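You operate a simulated robot arm through the tools that you are given. There is no shell and no other tool.

You are at the controls of a simulated robot arm. One attempt, no reset.

TASK
Pack the wooden heart in the gift box, put the lid on and add a gold seal.
Fine: seals are in the top drawer; stick it on the lid beside the knob; put the red stick back and shut the drawer. Set down upright: red stick.

The check looks at the end state, three seconds after you hand in, the way a careful person would. Anything else that was tipped, shoved, dropped, spilled or broken makes it a failure. A push-on lid holds only when it is set on centred and level and pressed home; a screw cap is set on level and turned clockwise until tight.

THE ROBOT
A 7-joint arm with a two-finger parallel gripper, fixed in place. Base frame: the origin is on the floor under the middle of its stand, x ahead of it, y to its left, z up. Units: mm, rad, N and s.
It reaches about 1479 mm from its shoulder. Its first joint turns from -2.897 to 2.897 rad. Payload 4.4 kg.
The tool frame sits at the grasp point between the pads (the TCP): z along the fingers, y along the line on which they close. The tips reach 23 mm beyond it. The gripper opens to 94 mm. The fingers are 38 mm wide and 10 mm thick; the gripper's body (54 by 96 mm) begins 39 mm behind the TCP.
Orientation is that of the tool frame in the base frame, as a unit quaternion [x, y, z, w]. With the fingers straight down and closing along the base's y, the tool's x points along the base's -x, its y along +y and its z along -z.

THE INTERFACE
- The arm moves only by the tool nudge_tool. Its argument "plan" is a list of rows, each an object (a shift or turn left out is 0, a gripper value left out holds the last) with "slide": the shift along the tool's x, y, z in units of 40 mm (1.0 is 40 mm), a list of three; "rot": the turn, a rotation vector about the tool's x, y, z in units of 6 degrees (1.0 is 6 degrees), a list of three. In form: [{"slide": [x, y, z], "rot": [wx, wy, wz]}, ...]. A call has 1 to 20 rows; each row shifts and turns the commanded pose from where the row before left it, along the tool's axes as they then stand. "gripper" is the gripper command, from -1 (shut) to 1 (fully open), values between in proportion, set as the call begins (left out, the last holds). A call with a number of a shift or a turn outside -1 to 1 is refused whole. Rows are played at 5 a second. More than 50 mm and 0.15 rad between two rows, or a gripper value outside its range, and nothing of the call is played. A pose out of reach is approached as far as the arm can. The call stops where the force on the tool passes 40 N (or 10 N more than at its start, if that is more) or the arm is blocked; 0.2 s more then pass. The fingers move at their own pace (about 72 mm/s each) and stop on an object; they squeeze with about 39 N. The grip force told is the motor's: it shows also when the fingers shut on nothing. Time passes only in rows, and 0.2 s behind the last, so rows that do not move let the fingers close. It gives the time, the measured TCP pose, the force on the tool (base axes), the opening and the grip force at its end, in the units of the frame above (readings bear some noise), with the torque about the TCP (base axes, N m) and any sound that the robot's microphone picked up.
- Cameras (640 x 400 px; columns grow to the right, rows downward): "scene" is fixed at [48.4, 487.4, 1343.9]; the picture's right is [0.14, -0.99, 0.00], its down [-0.64, -0.09, -0.77] and it looks along [0.76, 0.11, -0.64] (base axes); focal length 325 px, centre (320, 200). "wrist" rides on the gripper at [86, 16, -75] in the tool frame; the picture's right is [-0.18, 0.98, 0.00], its down [-0.58, -0.11, -0.81] and it looks along [-0.79, -0.15, 0.59] (tool axes); focal length 243 px, centre (320, 200). There is no depth. A picture from a camera that has moved, and an enlarged one, comes with that camera's place and axes in the base frame and with its lens. The place of the scene camera against the robot may be out by one fixed shift of up to 18 mm in any direction.
- snapshot(camera): a new picture of that camera. It takes no simulated time.
- close_up(camera, box): a new picture of the part [left, top, right, bottom] of that camera's present view, enlarged. It takes no simulated time.
- finish_job(): hands the job in; it is judged then, once.

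Nothing tells you positions but the pictures and the camera data. Unless the task says otherwise, let go and move clear before handing in.

The tools are called after ">>>" by a JSON object that holds its "api" and its "payload". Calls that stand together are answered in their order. nudge_tool: Moves the arm, as the interface text tells. Its arguments: {"type":"object","properties":{"plan":{"type":"array","items":{"type":"object","properties":{"slide":{"type":"array","items":{"type":"number"}},"rot":{"type":"array","items":{"type":"number"}}}}},"gripper":{"type":"number"}},"required":["plan"]} The other tools are called the same way: snapshot (camera) takes a picture; close_up (camera, box) takes an enlarged picture of a part of a camera's view; finish_job () hands the job in.

At the start:

```text
time: 0.0
ee_pos: [461.1, 748.9, 1088.9]
ee_rot: [0.001, 1.0, 0.001, 0.0]
wrist_force: [-0.9, 0.7, 0.0]
ft_torque: [-0.02, 0.0, -0.01]
grip_width: 94.1
grasp_force: 0.0
```

scene: 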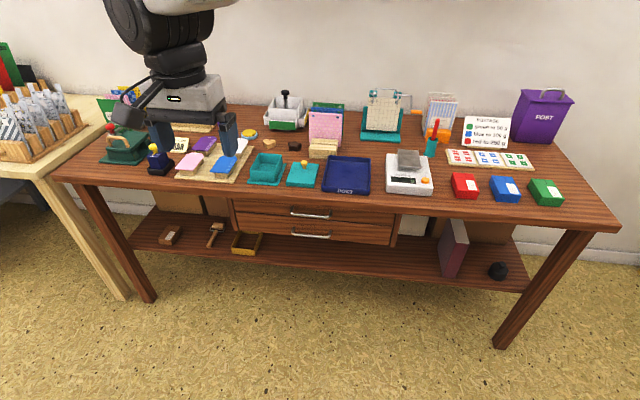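
wrist: 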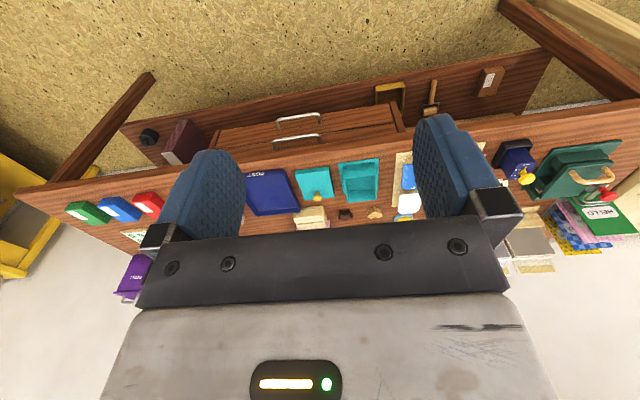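

I see a long workbench with a gift box (teal, open), its lid with a knob, small wooden shapes near it, two drawers under the bench top, and a red stick standing in a teal holder. I'll look closer before moving.

>>> {"api": "close_up", "payload": {"camera": "scene", "box": [230, 120, 390, 220]}}

>>> {"api": "close_up", "payload": {"camera": "scene", "box": [370, 80, 530, 180]}}

>>> {"api": "close_up", "payload": {"camera": "scene", "box": [90, 90, 250, 190]}}

>>> {"api": "close_up", "payload": {"camera": "scene", "box": [220, 180, 420, 280]}}

```text
4.00 times, centred on (310, 170) of scene
camera zoom: at [48.4, 487.4, 1343.9], right [0.14, -0.99, 0.0], down [-0.64, -0.09, -0.77], along [0.76, 0.11, -0.64], focal length 1299 px, centre (360, 320)
```

zoom: 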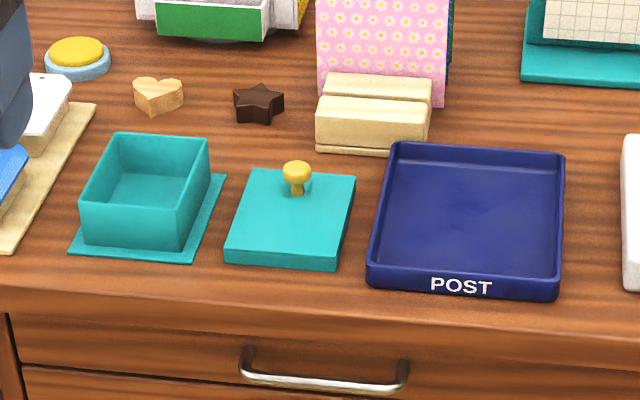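

```text
4.00 times, centred on (450, 130) of scene
camera zoom: at [48.4, 487.4, 1343.9], right [0.14, -0.99, 0.0], down [-0.64, -0.09, -0.77], along [0.76, 0.11, -0.64], focal length 1299 px, centre (-200, 480)
```

zoom: 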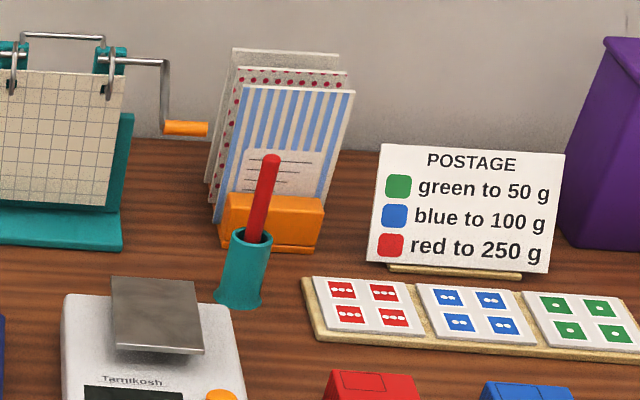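

```text
4.00 times, centred on (170, 140) of scene
camera zoom: at [48.4, 487.4, 1343.9], right [0.14, -0.99, 0.0], down [-0.64, -0.09, -0.77], along [0.76, 0.11, -0.64], focal length 1299 px, centre (920, 440)
```

zoom: 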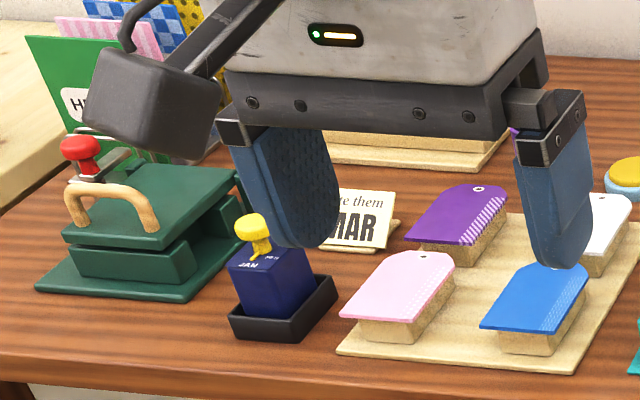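

```text
3.20 times, centred on (320, 230) of scene
camera zoom: at [48.4, 487.4, 1343.9], right [0.14, -0.99, 0.0], down [-0.64, -0.09, -0.77], along [0.76, 0.11, -0.64], focal length 1040 px, centre (320, 104)
```

zoom: 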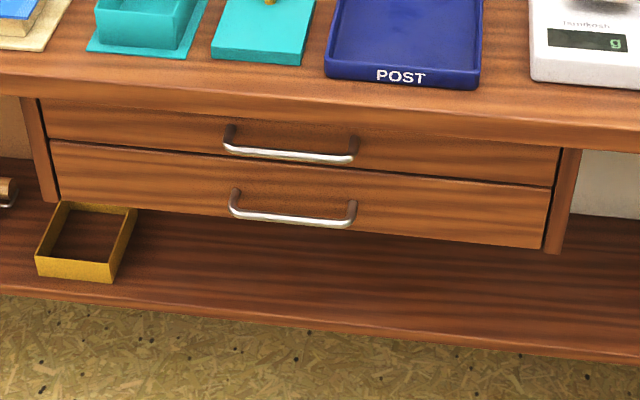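

The table top appears to be at about z 740 with the box near (870, 780). I'll move the wrist camera closer over that area, staying high, to measure things properly.

>>> {"api": "nudge_tool", "payload": {"plan": [{"slide": [-1, 0, 0.5]}, {"slide": [-1, 0, 0.5]}, {"slide": [-1, 0, 0.5]}, {"slide": [-1, 0, 0.5]}, {"slide": [-1, 0, 0.5]}, {"slide": [-1, 0, 0.5]}], "gripper": 1}}

>>> {"api": "snapshot", "payload": {"camera": "wrist"}}

>>> {"api": "snapshot", "payload": {"camera": "scene"}}

```text
time: 1.4
ee_pos: [701.7, 748.8, 969.8]
ee_rot: [0.0, 1.0, 0.0, 0.0]
wrist_force: [1.1, 0.7, 1.5]
ft_torque: [0.01, 0.0, 0.02]
grip_width: 93.7
grasp_force: 0.0
```

```text
taken
camera wrist: at [614.2, 764.3, 1044.0], right [0.18, 0.98, 0.0], down [0.58, -0.11, 0.81], along [0.79, -0.15, -0.59], focal length 243 px, centre (320, 200)
```

wrist: 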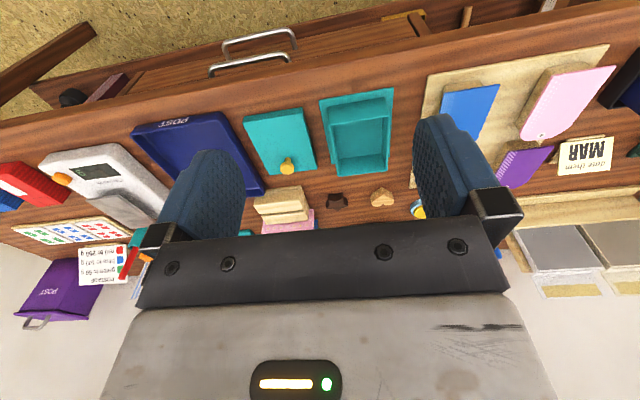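

```text
taken
```

scene: 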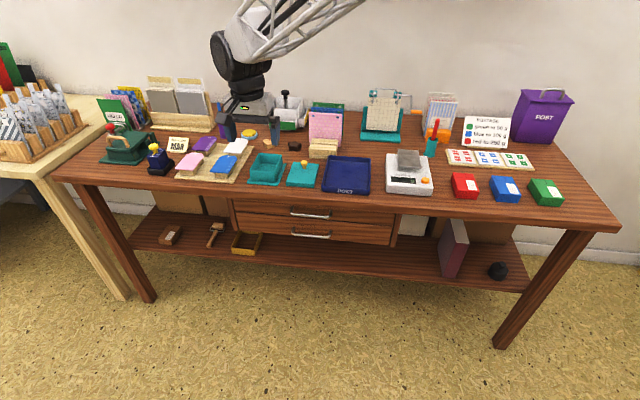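

The wrist view now shows the box, lid, star and heart clearly. I'll enlarge parts for measurements.

>>> {"api": "close_up", "payload": {"camera": "wrist", "box": [240, 70, 440, 230]}}

>>> {"api": "close_up", "payload": {"camera": "wrist", "box": [180, 0, 340, 100]}}

```text
2.50 times, centred on (340, 150) of wrist
camera zoom: at [614.2, 764.3, 1044.0], right [0.18, 0.98, 0.0], down [0.58, -0.11, 0.81], along [0.79, -0.15, -0.59], focal length 606 px, centre (270, 325)
```

zoom: 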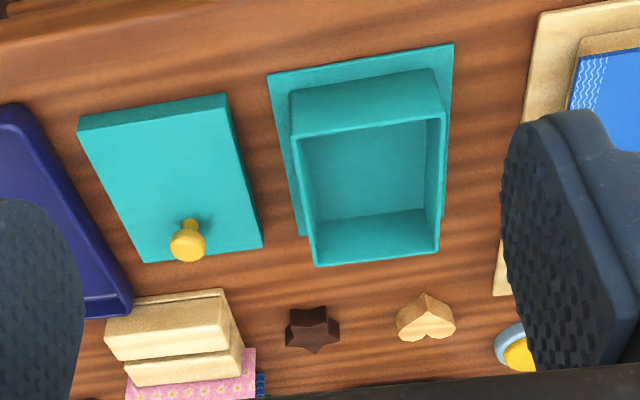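

```text
4.00 times, centred on (260, 50) of wrist
camera zoom: at [614.2, 764.3, 1044.0], right [0.18, 0.98, 0.0], down [0.58, -0.11, 0.81], along [0.79, -0.15, -0.59], focal length 970 px, centre (560, 800)
```

zoom: 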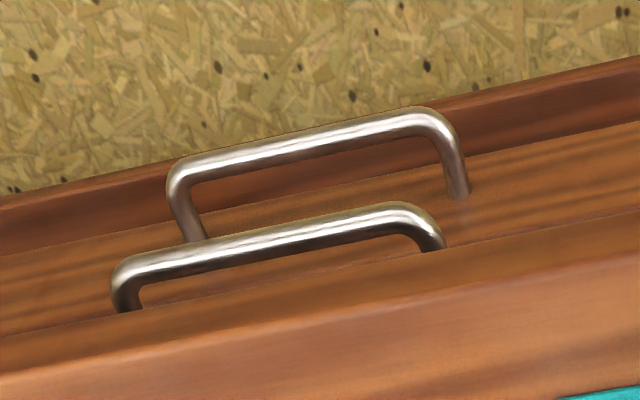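

I'll shift sideways for a second viewpoint so I can triangulate heights.

>>> {"api": "nudge_tool", "payload": {"plan": [{"slide": [0, -1, 0]}, {"slide": [0, -1, 0]}, {"slide": [0, -1, 0]}, {"slide": [0, -1, 0]}, {"slide": [0, 0, 0]}]}}

>>> {"api": "snapshot", "payload": {"camera": "wrist"}}

>>> {"api": "close_up", "payload": {"camera": "wrist", "box": [340, 60, 540, 220]}}

>>> {"api": "close_up", "payload": {"camera": "wrist", "box": [260, 0, 420, 100]}}

```text
time: 2.6
ee_pos: [701.3, 587.1, 966.4]
ee_rot: [0.001, 1.0, 0.001, -0.001]
wrist_force: [0.6, -0.1, -0.3]
ft_torque: [0.0, 0.01, 0.0]
grip_width: 94.3
grasp_force: 0.0
```

```text
taken
camera wrist: at [614.5, 603.1, 1041.4], right [0.18, 0.98, 0.0], down [0.58, -0.11, 0.81], along [0.79, -0.15, -0.59], focal length 243 px, centre (320, 200)
```

wrist: 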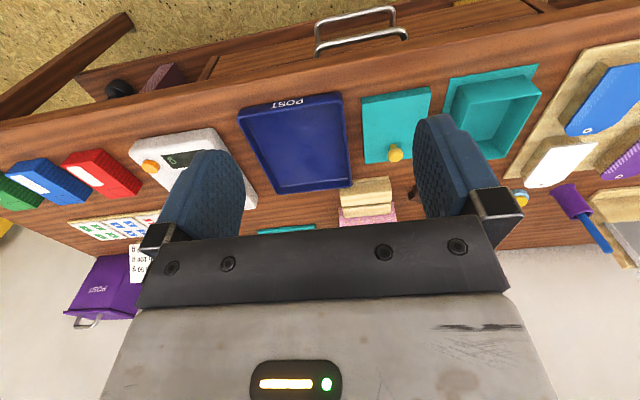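

```text
2.50 times, centred on (440, 140) of wrist
camera zoom: at [614.5, 603.1, 1041.4], right [0.18, 0.98, 0.0], down [0.58, -0.11, 0.81], along [0.79, -0.15, -0.59], focal length 606 px, centre (20, 350)
```

zoom: 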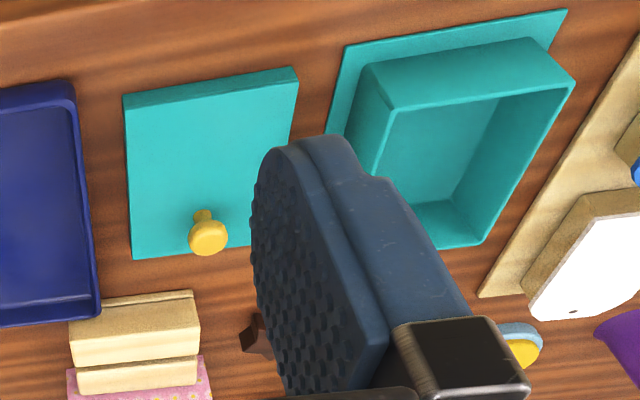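

```text
4.00 times, centred on (340, 50) of wrist
camera zoom: at [614.5, 603.1, 1041.4], right [0.18, 0.98, 0.0], down [0.58, -0.11, 0.81], along [0.79, -0.15, -0.59], focal length 970 px, centre (240, 800)
```

zoom: 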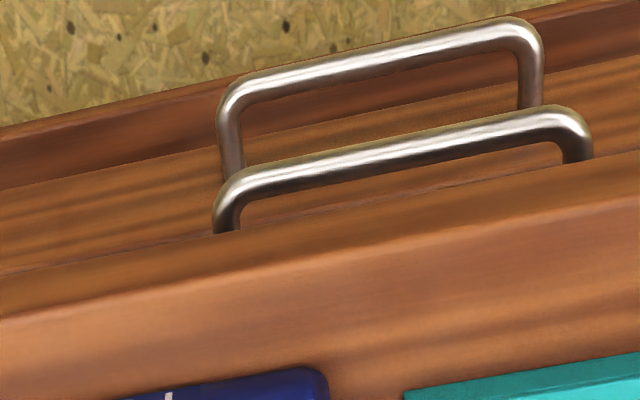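

Triangulation gives table top z≈747, box rim centre ≈(850, 778, 790), lid centre ≈(851, 665), knob ≈(871, 665), handle bar ≈(758, 631, 667), heart ≈(1040, 820). Next I'll move toward the heart at a safe height for a closer look.

>>> {"api": "nudge_tool", "payload": {"plan": [{"slide": [-0.8, 0.72, 0]}, {"slide": [-0.8, 0.72, 0]}, {"slide": [-0.8, 0.72, 0]}, {"slide": [-0.8, 0.72, 0]}, {"slide": [-0.8, 0.72, 0]}, {"slide": [-0.8, 0.72, 0]}, {"slide": [-0.8, 0.72, 0]}, {"slide": [-0.8, 0.72, 0]}, {"slide": [0, 0, 0]}]}}

>>> {"api": "snapshot", "payload": {"camera": "wrist"}}

>>> {"api": "snapshot", "payload": {"camera": "scene"}}

```text
time: 4.6
ee_pos: [956.5, 821.3, 967.5]
ee_rot: [0.0, 1.0, -0.001, 0.0]
wrist_force: [-0.5, 0.1, -2.3]
ft_torque: [0.01, 0.01, -0.03]
grip_width: 93.9
grasp_force: 0.0
```

```text
taken
camera wrist: at [869.7, 836.5, 1041.9], right [0.18, 0.98, 0.0], down [0.58, -0.11, 0.81], along [0.79, -0.15, -0.59], focal length 243 px, centre (320, 200)
```

wrist: 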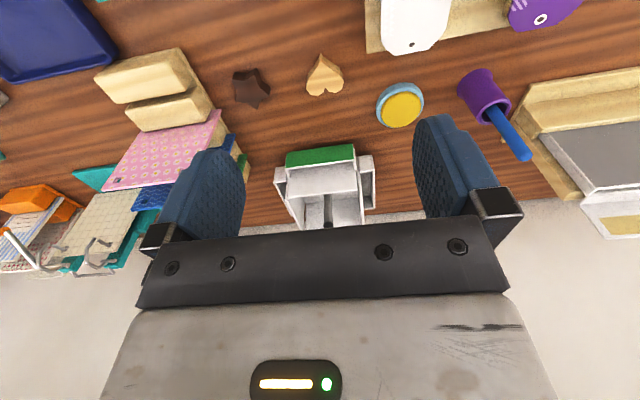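

```text
taken
```

scene: 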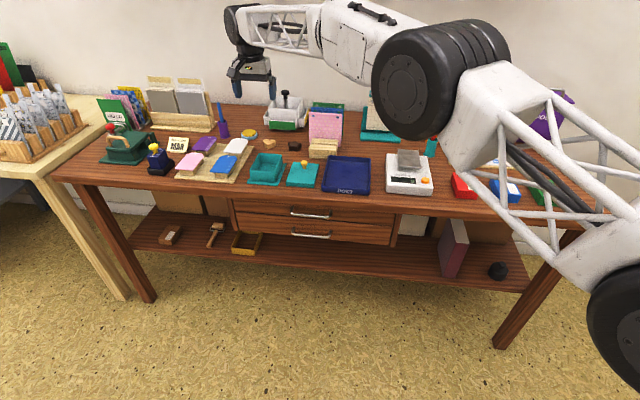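

The heart is just left-near of the gripper, tip pointing back toward the robot; there is also a blue stick in a purple cup (not ours). I'll zoom on the heart for exact position.

>>> {"api": "close_up", "payload": {"camera": "wrist", "box": [220, 40, 440, 140]}}

```text
2.91 times, centred on (330, 90) of wrist
camera zoom: at [869.7, 836.5, 1041.9], right [0.18, 0.98, 0.0], down [0.58, -0.11, 0.81], along [0.79, -0.15, -0.59], focal length 706 px, centre (291, 520)
```

zoom: 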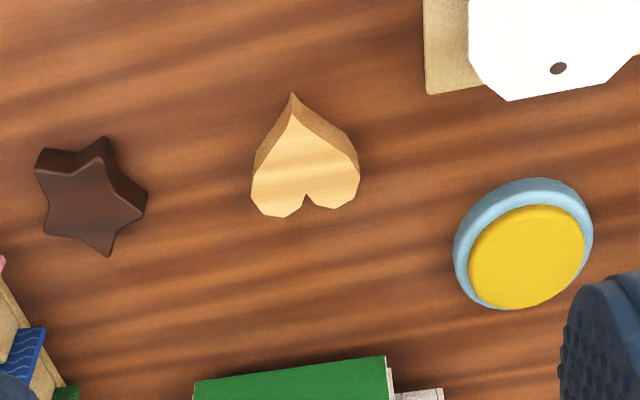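

The heart lies with its axis along x, about 43 mm wide and 16 mm thick, centred at y≈815, widest at x≈1016. I'll move over it, narrow the opening to about 70 mm, and come down part way to check alignment.

>>> {"api": "nudge_tool", "payload": {"plan": [{"slide": [-0.755, -0.068, 0]}, {"slide": [-0.755, -0.068, 0]}, {"slide": [0, 0, 1]}, {"slide": [0, 0, 1]}, {"slide": [0, 0, 1]}, {"slide": [0, 0, 0]}], "gripper": 0.49}}

>>> {"api": "snapshot", "payload": {"camera": "wrist"}}

>>> {"api": "close_up", "payload": {"camera": "scene", "box": [200, 70, 360, 170]}}

```text
time: 6.0
ee_pos: [1017.4, 814.3, 847.4]
ee_rot: [0.0, 1.0, 0.001, 0.0]
wrist_force: [-0.2, -0.2, -1.2]
ft_torque: [0.0, 0.01, -0.01]
grip_width: 70.0
grasp_force: 0.0
```

```text
taken
camera wrist: at [930.1, 831.5, 921.9], right [0.18, 0.98, 0.0], down [0.58, -0.11, 0.81], along [0.79, -0.15, -0.59], focal length 243 px, centre (320, 200)
```

wrist: 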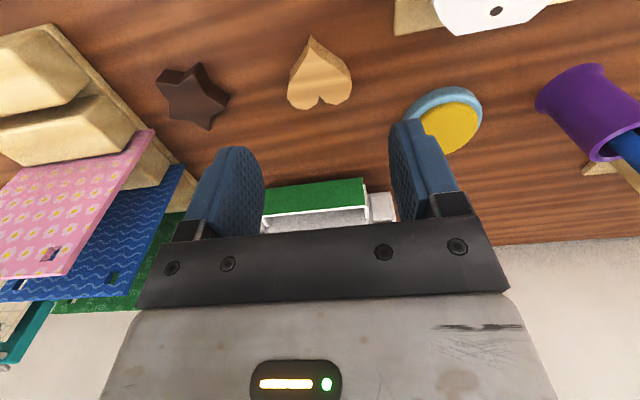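

```text
4.00 times, centred on (280, 120) of scene
camera zoom: at [48.4, 487.4, 1343.9], right [0.14, -0.99, 0.0], down [-0.64, -0.09, -0.77], along [0.76, 0.11, -0.64], focal length 1299 px, centre (480, 520)
```

zoom: 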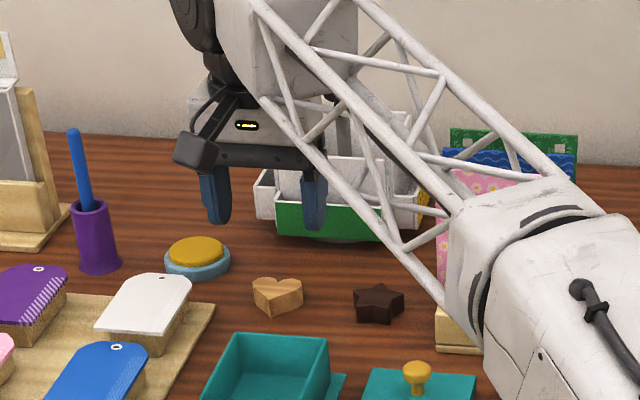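

>>> {"api": "close_up", "payload": {"camera": "wrist", "box": [250, 20, 400, 120]}}

```text
4.00 times, centred on (325, 70) of wrist
camera zoom: at [930.1, 831.5, 921.9], right [0.18, 0.98, 0.0], down [0.58, -0.11, 0.81], along [0.79, -0.15, -0.59], focal length 970 px, centre (300, 720)
```

zoom: 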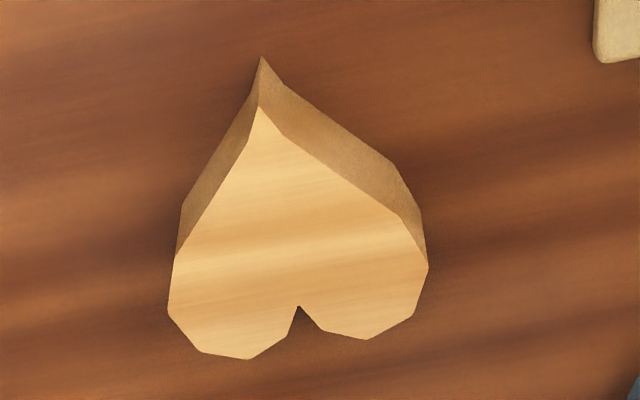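

Alignment looks good (heart widest point sits under the grasp point). Descending and closing.

>>> {"api": "nudge_tool", "payload": {"plan": [{"slide": [-0.06, 0, 0.9]}, {"slide": [0, 0, 0.5]}, {"slide": [0, 0, 0.43]}, {"slide": [0, 0, 0]}]}}

>>> {"api": "snapshot", "payload": {"camera": "wrist"}}

```text
time: 7.0
ee_pos: [1021.5, 815.5, 775.9]
ee_rot: [0.0, 1.0, -0.001, 0.001]
wrist_force: [0.0, 0.7, 0.0]
ft_torque: [0.03, -0.01, -0.02]
grip_width: 69.9
grasp_force: 0.1
```

```text
taken
camera wrist: at [933.8, 830.3, 849.8], right [0.18, 0.98, 0.0], down [0.58, -0.11, 0.81], along [0.79, -0.15, -0.59], focal length 243 px, centre (320, 200)
```

wrist: 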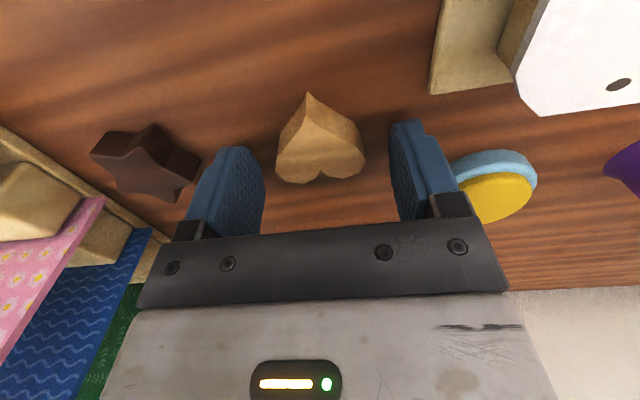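

Fingers straddle the heart. Closing now.

>>> {"api": "nudge_tool", "payload": {"plan": [{"slide": [0, 0, 0]}, {"slide": [0, 0, 0]}, {"slide": [0, 0, 0]}, {"slide": [0, 0, 0]}], "gripper": -1}}

>>> {"api": "snapshot", "payload": {"camera": "wrist"}}

```text
time: 8.0
ee_pos: [1020.7, 814.0, 776.6]
ee_rot: [0.0, 1.0, 0.0, 0.0]
wrist_force: [0.6, 1.0, -0.3]
ft_torque: [0.02, -0.02, 0.04]
grip_width: 42.8
grasp_force: 39.5
```

```text
taken
camera wrist: at [933.8, 830.3, 850.2], right [0.18, 0.98, 0.0], down [0.58, -0.11, 0.81], along [0.79, -0.15, -0.59], focal length 243 px, centre (320, 200)
```

wrist: 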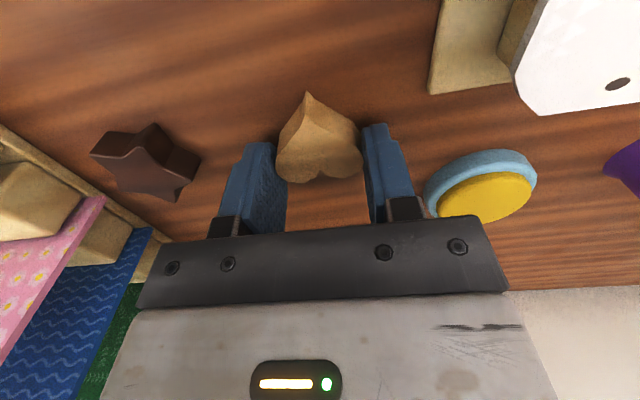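

Heart is gripped (42.8 mm). Lifting it straight up and carrying it over the box; then I'll rotate the wrist 90° so the fingers open along the box's long side.

>>> {"api": "nudge_tool", "payload": {"plan": [{"slide": [0, 0, -0.5]}, {"slide": [0, 0, -1]}, {"slide": [0, 0, -1]}, {"slide": [0, 0, -1]}, {"slide": [0.85, -0.155, 0]}, {"slide": [0.85, -0.155, 0]}, {"slide": [0.85, -0.155, 0]}, {"slide": [0.85, -0.155, 0]}, {"slide": [0.85, -0.155, 0]}, {"slide": [0, 0, 0]}]}}

>>> {"api": "snapshot", "payload": {"camera": "wrist"}}

```text
time: 10.2
ee_pos: [942.0, 865.6, 933.6]
ee_rot: [0.001, 1.0, 0.0, -0.001]
wrist_force: [0.2, -0.3, -0.2]
ft_torque: [-0.02, 0.04, 0.01]
grip_width: 42.8
grasp_force: 39.3
out of reach, approached as far as the arm can: row 5, 6, 7, 8, 9
```

```text
taken
camera wrist: at [854.8, 881.0, 1007.3], right [0.18, 0.98, 0.0], down [0.58, -0.11, 0.81], along [0.79, -0.15, -0.59], focal length 243 px, centre (320, 200)
```

wrist: 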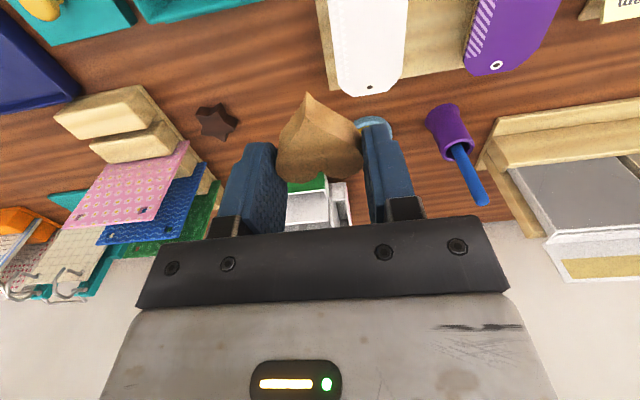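

The arm reported it couldn't follow and stopped off to the side. I'll give it a neutral row to see where it settles.

>>> {"api": "nudge_tool", "payload": {"plan": [{"slide": [0, 0, 0]}, {"slide": [0, 0, 0]}]}}

>>> {"api": "snapshot", "payload": {"camera": "scene"}}

```text
time: 10.8
ee_pos: [941.5, 866.5, 933.7]
ee_rot: [0.001, 1.0, -0.001, -0.001]
wrist_force: [-0.3, 0.5, 0.0]
ft_torque: [-0.03, -0.03, 0.02]
grip_width: 42.7
grasp_force: 39.6
```

```text
taken
```

scene: 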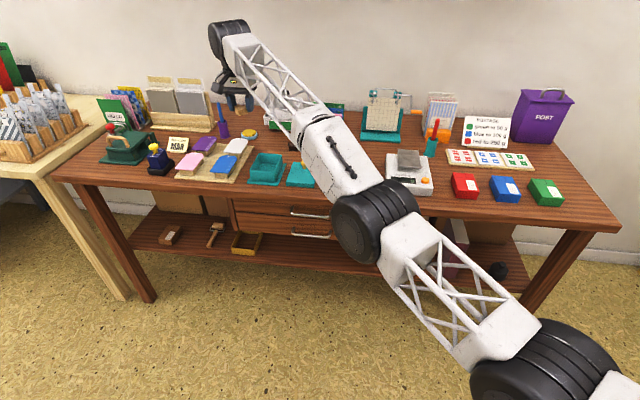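

The arm is almost straight and its commanded pose was reset to here. I'll try a small radial retreat and slightly up to bend the elbow back.

>>> {"api": "nudge_tool", "payload": {"plan": [{"slide": [0.4, -0.36, 0]}, {"slide": [0.4, -0.36, 0]}, {"slide": [0, 0, 0]}]}}

>>> {"api": "snapshot", "payload": {"camera": "scene"}}

```text
time: 11.6
ee_pos: [956.9, 880.2, 937.6]
ee_rot: [-0.001, 1.0, -0.001, -0.001]
wrist_force: [0.1, 0.6, -2.2]
ft_torque: [0.01, 0.0, 0.01]
grip_width: 42.8
grasp_force: 39.3
out of reach, approached as far as the arm can: row 1, 2
```

```text
taken
```

scene: 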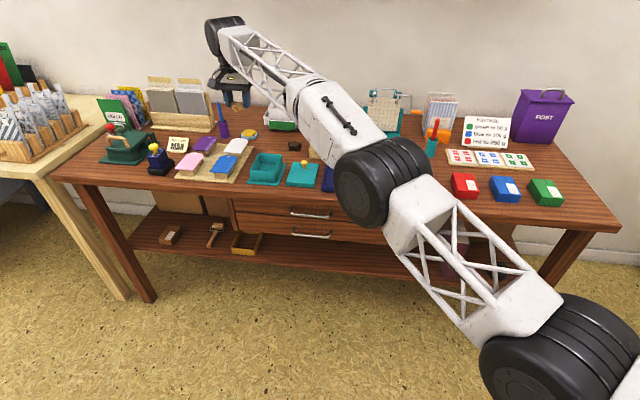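

It moved outward instead, so a joint limit is being hit. I'll test a small upward move to find a direction the arm can follow.

>>> {"api": "nudge_tool", "payload": {"plan": [{"slide": [0, 0, -0.4]}, {"slide": [0, 0, -0.4]}, {"slide": [0, 0, 0]}]}}

>>> {"api": "snapshot", "payload": {"camera": "scene"}}

```text
time: 12.4
ee_pos: [956.7, 878.6, 969.7]
ee_rot: [0.0, 1.0, 0.0, 0.0]
wrist_force: [0.2, -0.2, 0.0]
ft_torque: [-0.01, -0.02, 0.03]
grip_width: 42.9
grasp_force: 38.7
```

```text
taken
```

scene: 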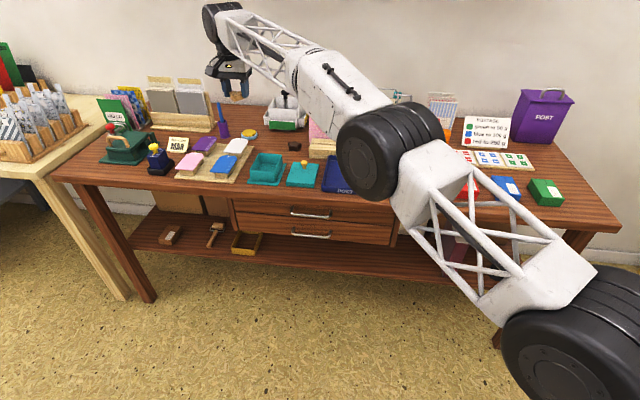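

Upward works. Now testing a small inward step from here.

>>> {"api": "nudge_tool", "payload": {"plan": [{"slide": [0, 0, -0.6]}, {"slide": [0.2, -0.18, -0.2]}, {"slide": [0.2, -0.18, -0.2]}, {"slide": [0, 0, 0]}]}}

>>> {"api": "snapshot", "payload": {"camera": "scene"}}

```text
time: 13.4
ee_pos: [935.9, 859.1, 1009.1]
ee_rot: [-0.001, 1.0, 0.0, 0.0]
wrist_force: [0.2, -0.4, 0.2]
ft_torque: [0.0, -0.01, -0.03]
grip_width: 42.8
grasp_force: 38.8
out of reach, approached as far as the arm can: row 1
```

```text
taken
```

scene: 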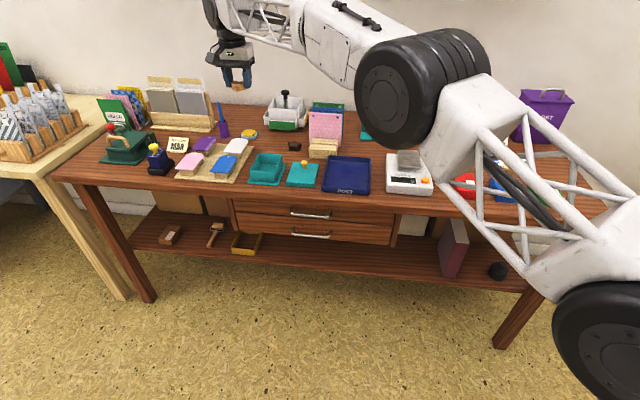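

The elbow has come back up and inward motion works now. Continuing toward above the box at this height.

>>> {"api": "nudge_tool", "payload": {"plan": [{"slide": [0.4, -0.36, 0]}, {"slide": [0.4, -0.36, 0]}, {"slide": [0.4, -0.36, 0]}, {"slide": [0.4, -0.36, 0]}, {"slide": [0.4, -0.36, 0]}, {"slide": [0, 0, 0]}]}}

>>> {"api": "snapshot", "payload": {"camera": "scene"}}

>>> {"api": "snapshot", "payload": {"camera": "wrist"}}

```text
time: 14.8
ee_pos: [856.6, 787.6, 1008.8]
ee_rot: [0.0, 1.0, 0.001, -0.001]
wrist_force: [0.0, -0.3, 0.0]
ft_torque: [-0.01, 0.01, -0.01]
grip_width: 42.9
grasp_force: 39.1
```

```text
taken
```

scene: 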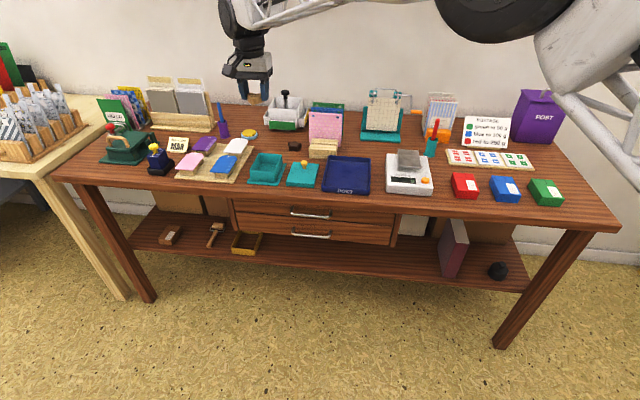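

```text
taken
camera wrist: at [769.2, 802.4, 1082.6], right [0.18, 0.98, 0.0], down [0.58, -0.11, 0.81], along [0.79, -0.15, -0.59], focal length 243 px, centre (320, 200)
```

wrist: 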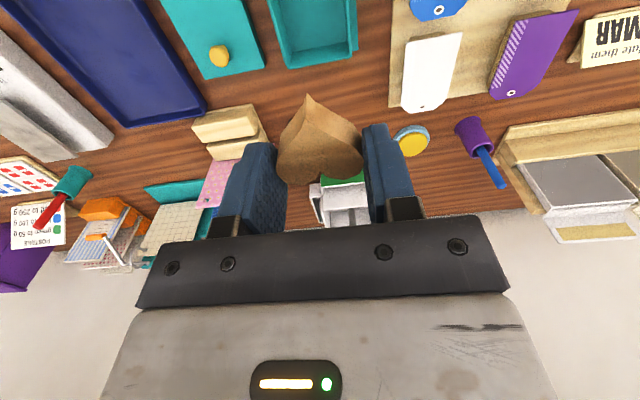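

Elbow is back up and the arm is over the box. Now rotating the wrist by −90° about the finger axis in place.

>>> {"api": "nudge_tool", "payload": {"plan": [{"rot": [0, 0, -1]}, {"rot": [0, 0, -1]}, {"rot": [0, 0, -1]}, {"rot": [0, 0, -1]}, {"rot": [0, 0, -1]}, {"rot": [0, 0, -1]}, {"rot": [0, 0, -1]}, {"rot": [0, 0, -1]}, {"rot": [0, 0, -1]}, {"rot": [0, 0, -1]}, {"rot": [0, 0, -1]}, {"rot": [0, 0, -1]}, {"rot": [0, 0, -1]}, {"rot": [0, 0, -1]}, {"rot": [0, 0, -1]}, {"slide": [0, 0, 0]}]}}

>>> {"api": "snapshot", "payload": {"camera": "wrist"}}

>>> {"api": "snapshot", "payload": {"camera": "scene"}}

```text
time: 18.2
ee_pos: [854.7, 786.6, 1007.9]
ee_rot: [0.707, -0.707, 0.0, 0.0]
wrist_force: [-0.3, 0.5, -0.6]
ft_torque: [0.02, 0.01, -0.01]
grip_width: 42.7
grasp_force: 39.1
```

```text
taken
camera wrist: at [838.3, 699.7, 1082.7], right [-0.98, 0.18, 0.0], down [0.11, 0.58, 0.81], along [0.15, 0.79, -0.59], focal length 243 px, centre (320, 200)
```

wrist: 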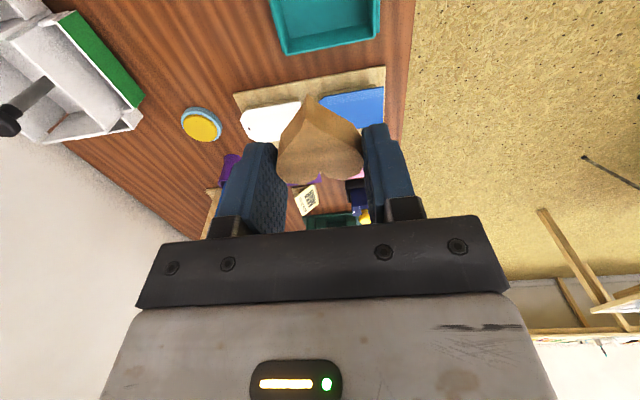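

```text
taken
```

scene: 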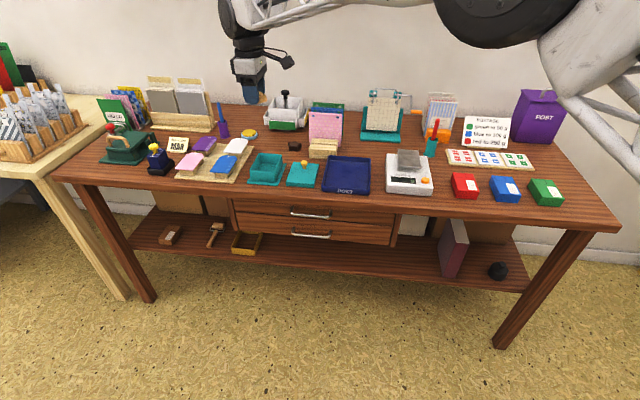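

Rotation done; heart tip now points toward −y. Lowering partway to view the box directly below.

>>> {"api": "nudge_tool", "payload": {"plan": [{"slide": [0, 0, 1]}, {"slide": [0, 0, 1]}, {"slide": [0, 0, 0.7]}, {"slide": [0, 0, 0]}]}}

>>> {"api": "snapshot", "payload": {"camera": "wrist"}}

>>> {"api": "close_up", "payload": {"camera": "wrist", "box": [220, 0, 440, 160]}}

```text
time: 19.2
ee_pos: [855.5, 787.5, 898.1]
ee_rot: [-0.707, 0.707, -0.001, -0.001]
wrist_force: [0.0, 0.2, -0.5]
ft_torque: [0.0, 0.03, 0.01]
grip_width: 42.9
grasp_force: 38.6
```

```text
taken
camera wrist: at [839.4, 700.5, 973.3], right [-0.98, 0.18, 0.0], down [0.11, 0.58, 0.81], along [0.15, 0.79, -0.59], focal length 243 px, centre (320, 200)
```

wrist: 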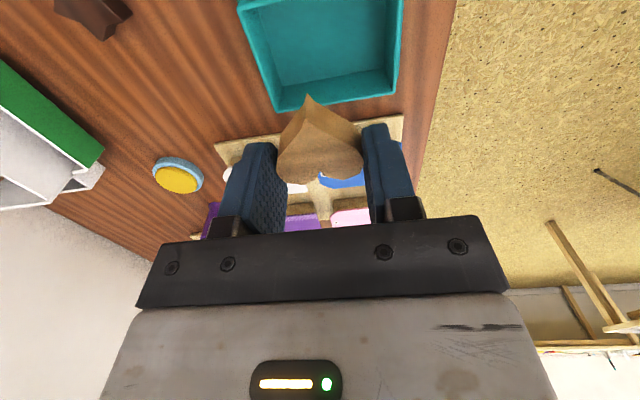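

```text
2.50 times, centred on (330, 80) of wrist
camera zoom: at [839.4, 700.5, 973.3], right [-0.98, 0.18, 0.0], down [0.11, 0.58, 0.81], along [0.15, 0.79, -0.59], focal length 606 px, centre (295, 500)
```

zoom: 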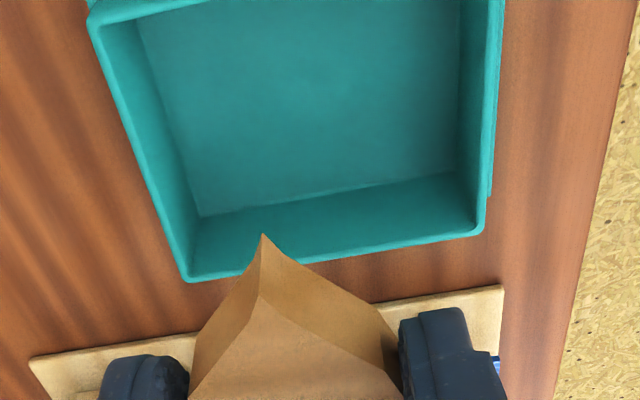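

Box rim measures x 799–898, y 740–816 at z≈790, centre (849, 778). I'll shift 6.5 mm in −x and lower until the heart is at rim level.

>>> {"api": "nudge_tool", "payload": {"plan": [{"slide": [0, 0.16, 0.5]}, {"slide": [0, 0, 0.7]}, {"slide": [0, 0, 0.5]}, {"slide": [0, 0, 0]}]}}

>>> {"api": "snapshot", "payload": {"camera": "wrist"}}

>>> {"api": "close_up", "payload": {"camera": "scene", "box": [220, 110, 340, 200]}}

```text
time: 20.2
ee_pos: [849.2, 787.4, 832.4]
ee_rot: [-0.707, 0.707, 0.0, 0.0]
wrist_force: [0.4, -0.1, -0.5]
ft_torque: [0.01, 0.02, -0.03]
grip_width: 42.6
grasp_force: 39.1
```

```text
taken
camera wrist: at [832.3, 700.4, 905.8], right [-0.98, 0.18, 0.0], down [0.11, 0.58, 0.81], along [0.15, 0.79, -0.59], focal length 243 px, centre (320, 200)
```

wrist: 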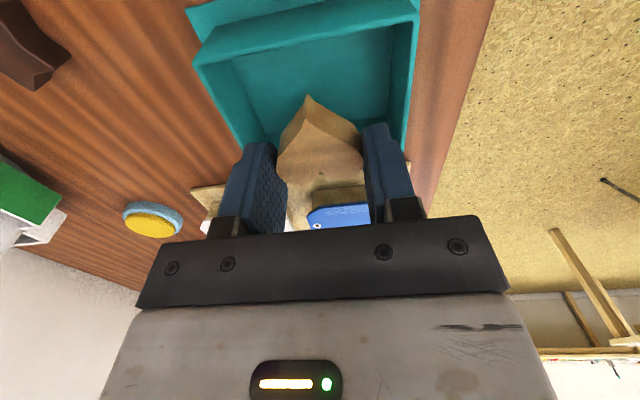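

```text
4.44 times, centred on (280, 155) of scene
camera zoom: at [48.4, 487.4, 1343.9], right [0.14, -0.99, 0.0], down [-0.64, -0.09, -0.77], along [0.76, 0.11, -0.64], focal length 1444 px, centre (498, 400)
```

zoom: 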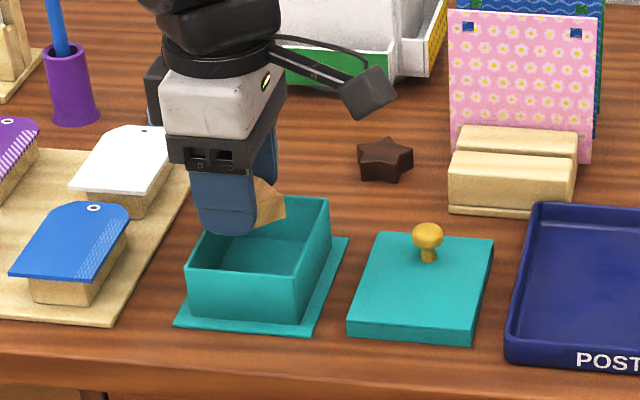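

Aligned over the box. Lowering the heart to the floor of the box.

>>> {"api": "nudge_tool", "payload": {"plan": [{"slide": [0, 0, 0.5]}, {"slide": [0, 0, 0.4]}, {"slide": [0, 0, 0.2]}, {"slide": [0, 0, 0.08]}, {"slide": [0, 0, 0]}]}}

>>> {"api": "snapshot", "payload": {"camera": "wrist"}}

>>> {"api": "close_up", "payload": {"camera": "scene", "box": [220, 110, 340, 200]}}

```text
time: 21.4
ee_pos: [849.3, 787.2, 785.5]
ee_rot: [0.707, -0.707, -0.001, -0.001]
wrist_force: [0.1, 0.2, 0.2]
ft_torque: [0.02, 0.01, 0.01]
grip_width: 42.8
grasp_force: 38.7
```

```text
taken
camera wrist: at [832.0, 700.6, 859.6], right [-0.98, 0.18, 0.0], down [0.11, 0.58, 0.81], along [0.15, 0.79, -0.59], focal length 243 px, centre (320, 200)
```

wrist: 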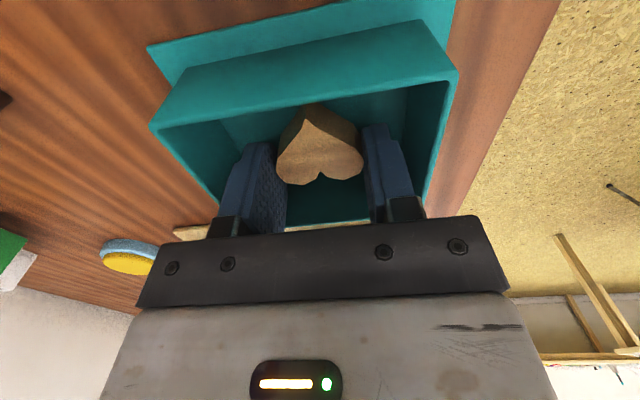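

```text
4.44 times, centred on (280, 155) of scene
camera zoom: at [48.4, 487.4, 1343.9], right [0.14, -0.99, 0.0], down [-0.64, -0.09, -0.77], along [0.76, 0.11, -0.64], focal length 1444 px, centre (498, 400)
```

zoom: 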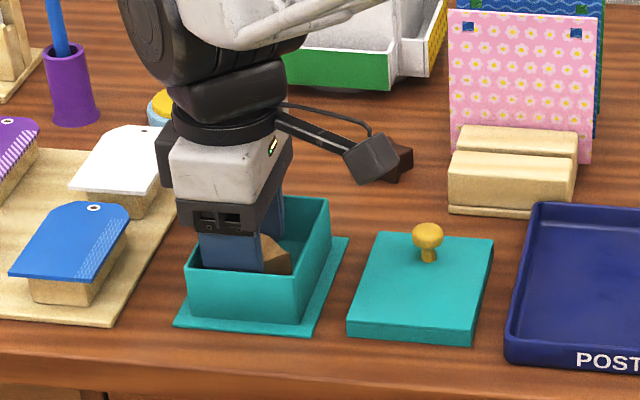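

Still no contact; lowering a few more millimetres gently.

>>> {"api": "nudge_tool", "payload": {"plan": [{"slide": [0, 0, 0.05]}, {"slide": [0, 0, 0.05]}, {"slide": [0, 0, 0]}]}}

```text
time: 22.2
ee_pos: [848.2, 787.4, 782.0]
ee_rot: [-0.707, 0.707, 0.0, 0.0]
wrist_force: [0.0, 0.0, -0.6]
ft_torque: [-0.01, 0.01, 0.0]
grip_width: 42.6
grasp_force: 38.6
```

>>> {"api": "nudge_tool", "payload": {"plan": [{"slide": [0, 0, 0.05]}, {"slide": [0, 0, 0]}]}}

```text
time: 22.8
ee_pos: [849.1, 786.8, 781.2]
ee_rot: [0.707, -0.707, 0.0, 0.0]
wrist_force: [0.6, 0.1, 5.8]
ft_torque: [-0.04, 0.02, -0.01]
grip_width: 42.8
grasp_force: 38.9
```

The heart touches the box floor (5.8 N upward). Opening slightly to release, staying clear of the walls.

>>> {"api": "nudge_tool", "payload": {"plan": [{"slide": [0, 0, 0]}, {"slide": [0, 0, 0]}], "gripper": 0.17}}

>>> {"api": "snapshot", "payload": {"camera": "wrist"}}

```text
time: 23.4
ee_pos: [849.5, 786.6, 778.9]
ee_rot: [-0.707, 0.707, 0.0, 0.0]
wrist_force: [0.3, 0.1, 0.2]
ft_torque: [-0.01, 0.01, 0.03]
grip_width: 54.9
grasp_force: 0.1
```

```text
taken
camera wrist: at [832.0, 700.1, 853.8], right [-0.98, 0.18, 0.0], down [0.11, 0.58, 0.81], along [0.15, 0.79, -0.59], focal length 243 px, centre (320, 200)
```

wrist: 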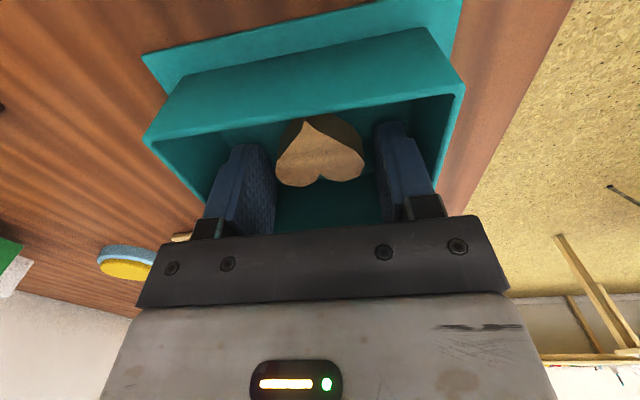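

The heart rests flat and is free. I'll lift straight out and move over the lid's knob, keeping this yaw.

>>> {"api": "nudge_tool", "payload": {"plan": [{"slide": [0, 0, -0.5]}, {"slide": [0, 0, -0.8]}, {"slide": [0, 0, -1]}, {"slide": [0, 0, -1]}, {"slide": [0, 0, -0.7]}, {"slide": [0.76, -0.136, 0]}, {"slide": [0.76, -0.136, 0]}, {"slide": [0.76, -0.136, 0]}, {"slide": [0.76, -0.136, 0]}, {"slide": [0, 0, 0]}]}}

>>> {"api": "snapshot", "payload": {"camera": "wrist"}}

>>> {"api": "snapshot", "payload": {"camera": "scene"}}

```text
time: 25.6
ee_pos: [871.3, 663.7, 940.9]
ee_rot: [-0.707, 0.707, 0.0, 0.0]
wrist_force: [0.4, 0.2, 0.0]
ft_torque: [0.0, 0.0, -0.01]
grip_width: 55.0
grasp_force: 0.1
```

```text
taken
camera wrist: at [854.4, 577.3, 1014.7], right [-0.98, 0.18, 0.0], down [0.11, 0.58, 0.81], along [0.15, 0.79, -0.59], focal length 243 px, centre (320, 200)
```

wrist: 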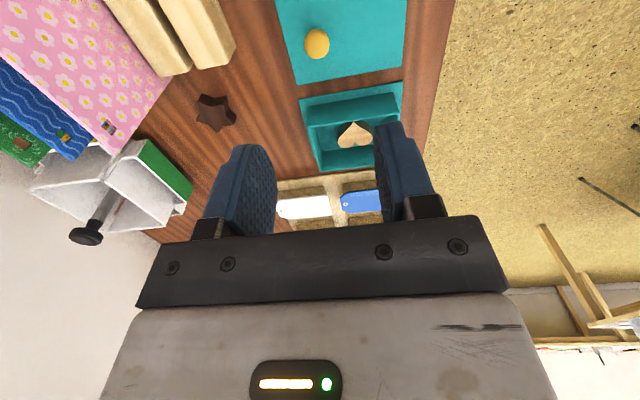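

```text
taken
```

scene: 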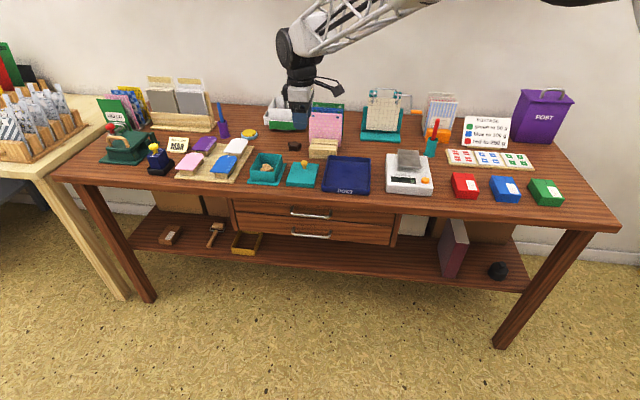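

Heart is in the box. Lowering toward the knob for a precise look.

>>> {"api": "nudge_tool", "payload": {"plan": [{"slide": [0, 0, 1]}, {"slide": [0, 0, 0.75]}, {"slide": [0, 0, 0]}]}}

>>> {"api": "snapshot", "payload": {"camera": "wrist"}}

>>> {"api": "close_up", "payload": {"camera": "wrist", "box": [240, 0, 440, 160]}}

```text
time: 26.4
ee_pos: [869.5, 665.2, 869.4]
ee_rot: [0.707, -0.707, 0.0, 0.0]
wrist_force: [-0.6, 0.4, 0.3]
ft_torque: [-0.03, 0.0, 0.0]
grip_width: 55.2
grasp_force: 0.3
```

```text
taken
camera wrist: at [853.5, 578.5, 944.1], right [-0.98, 0.18, 0.0], down [0.11, 0.58, 0.81], along [0.15, 0.79, -0.59], focal length 243 px, centre (320, 200)
```

wrist: 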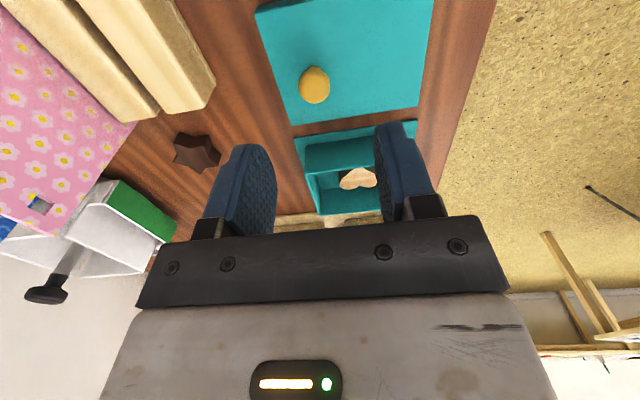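

```text
2.50 times, centred on (340, 80) of wrist
camera zoom: at [853.5, 578.5, 944.1], right [-0.98, 0.18, 0.0], down [0.11, 0.58, 0.81], along [0.15, 0.79, -0.59], focal length 606 px, centre (270, 500)
```

zoom: 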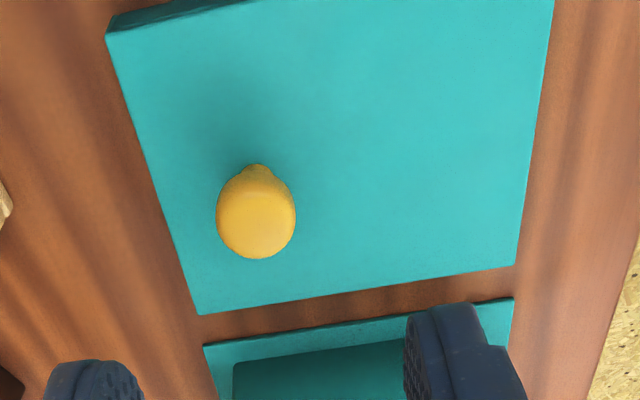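

Knob is ~4 mm in +x from the grasp point; lid centre ≈(849, 665.5). Shifting and descending around the knob with tips just above the lid surface.

>>> {"api": "nudge_tool", "payload": {"plan": [{"slide": [-0.02, -0.1, 0.6]}, {"slide": [0, 0, 0.6]}, {"slide": [0, 0, 0.5]}, {"slide": [0, 0, 0.3]}, {"slide": [0, 0, 0]}]}}

>>> {"api": "snapshot", "payload": {"camera": "wrist"}}

>>> {"api": "close_up", "payload": {"camera": "scene", "box": [240, 130, 360, 205]}}

```text
time: 27.6
ee_pos: [874.5, 668.5, 788.2]
ee_rot: [-0.707, 0.707, 0.0, 0.0]
wrist_force: [-0.1, -1.3, 0.0]
ft_torque: [0.0, 0.01, -0.04]
grip_width: 54.9
grasp_force: 0.1
```

```text
taken
camera wrist: at [858.5, 579.9, 862.2], right [-0.98, 0.18, 0.0], down [0.11, 0.58, 0.81], along [0.15, 0.79, -0.59], focal length 243 px, centre (320, 200)
```

wrist: 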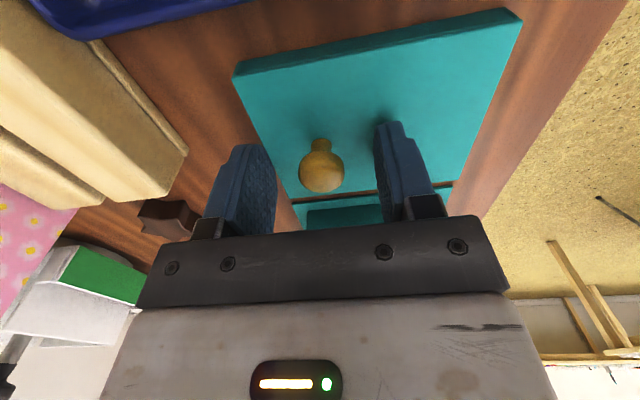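

```text
5.33 times, centred on (300, 168) of scene
camera zoom: at [48.4, 487.4, 1343.9], right [0.14, -0.99, 0.0], down [-0.64, -0.09, -0.77], along [0.76, 0.11, -0.64], focal length 1732 px, centre (427, 373)
```

zoom: 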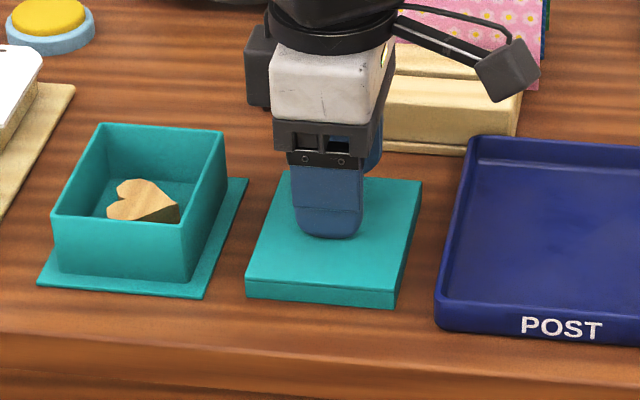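

Knob is centred between the pads. Closing on it.

>>> {"api": "nudge_tool", "payload": {"plan": [{"slide": [0, 0, 0]}, {"slide": [0, 0, 0]}, {"slide": [0, 0, 0]}, {"slide": [0, 0, 0]}], "gripper": -1}}

```text
time: 28.6
ee_pos: [875.8, 667.3, 788.4]
ee_rot: [-0.707, 0.707, -0.001, 0.0]
wrist_force: [0.0, 0.0, 1.2]
ft_torque: [-0.03, -0.03, 0.0]
grip_width: 19.8
grasp_force: 39.3
```

Gripped at 19.8 mm. Lifting the lid and checking that it hangs level.

>>> {"api": "nudge_tool", "payload": {"plan": [{"slide": [0, 0, -0.25]}, {"slide": [0, 0, -0.5]}, {"slide": [0, 0, -0.75]}, {"slide": [0, 0, -0.75]}, {"slide": [0, 0, 0]}]}}

>>> {"api": "snapshot", "payload": {"camera": "wrist"}}

>>> {"api": "close_up", "payload": {"camera": "scene", "box": [240, 110, 360, 205]}}

```text
time: 29.8
ee_pos: [873.9, 665.9, 879.6]
ee_rot: [-0.707, 0.707, 0.0, 0.0]
wrist_force: [-0.6, 0.2, -0.3]
ft_torque: [-0.02, -0.03, 0.03]
grip_width: 19.7
grasp_force: 38.5
```

```text
taken
camera wrist: at [856.9, 578.6, 953.7], right [-0.98, 0.18, 0.0], down [0.11, 0.58, 0.81], along [0.15, 0.79, -0.59], focal length 243 px, centre (320, 200)
```

wrist: 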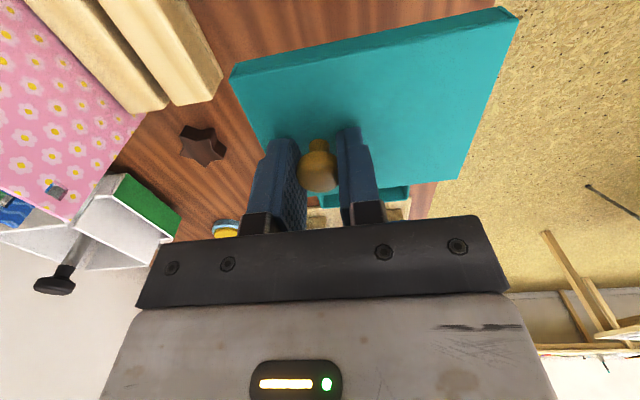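

```text
4.21 times, centred on (300, 158) of scene
camera zoom: at [48.4, 487.4, 1343.9], right [0.14, -0.99, 0.0], down [-0.64, -0.09, -0.77], along [0.76, 0.11, -0.64], focal length 1368 px, centre (404, 379)
```

zoom: 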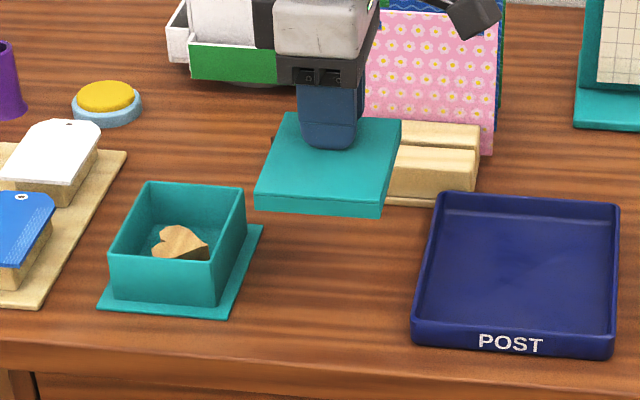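

>>> {"api": "close_up", "payload": {"camera": "wrist", "box": [220, 0, 540, 200]}}

```text
2.00 times, centred on (380, 100) of wrist
camera zoom: at [856.9, 578.6, 953.7], right [-0.98, 0.18, 0.0], down [0.11, 0.58, 0.81], along [0.15, 0.79, -0.59], focal length 485 px, centre (200, 400)
```

zoom: 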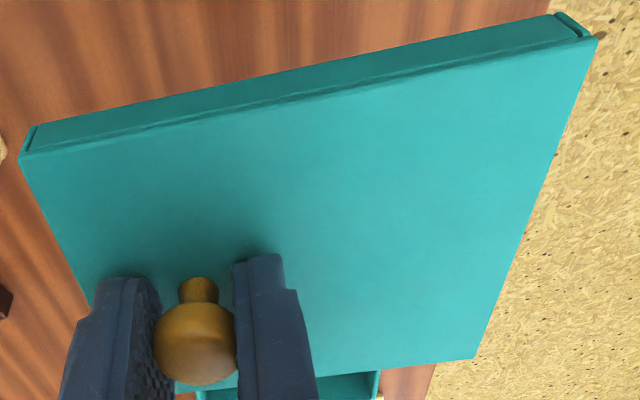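

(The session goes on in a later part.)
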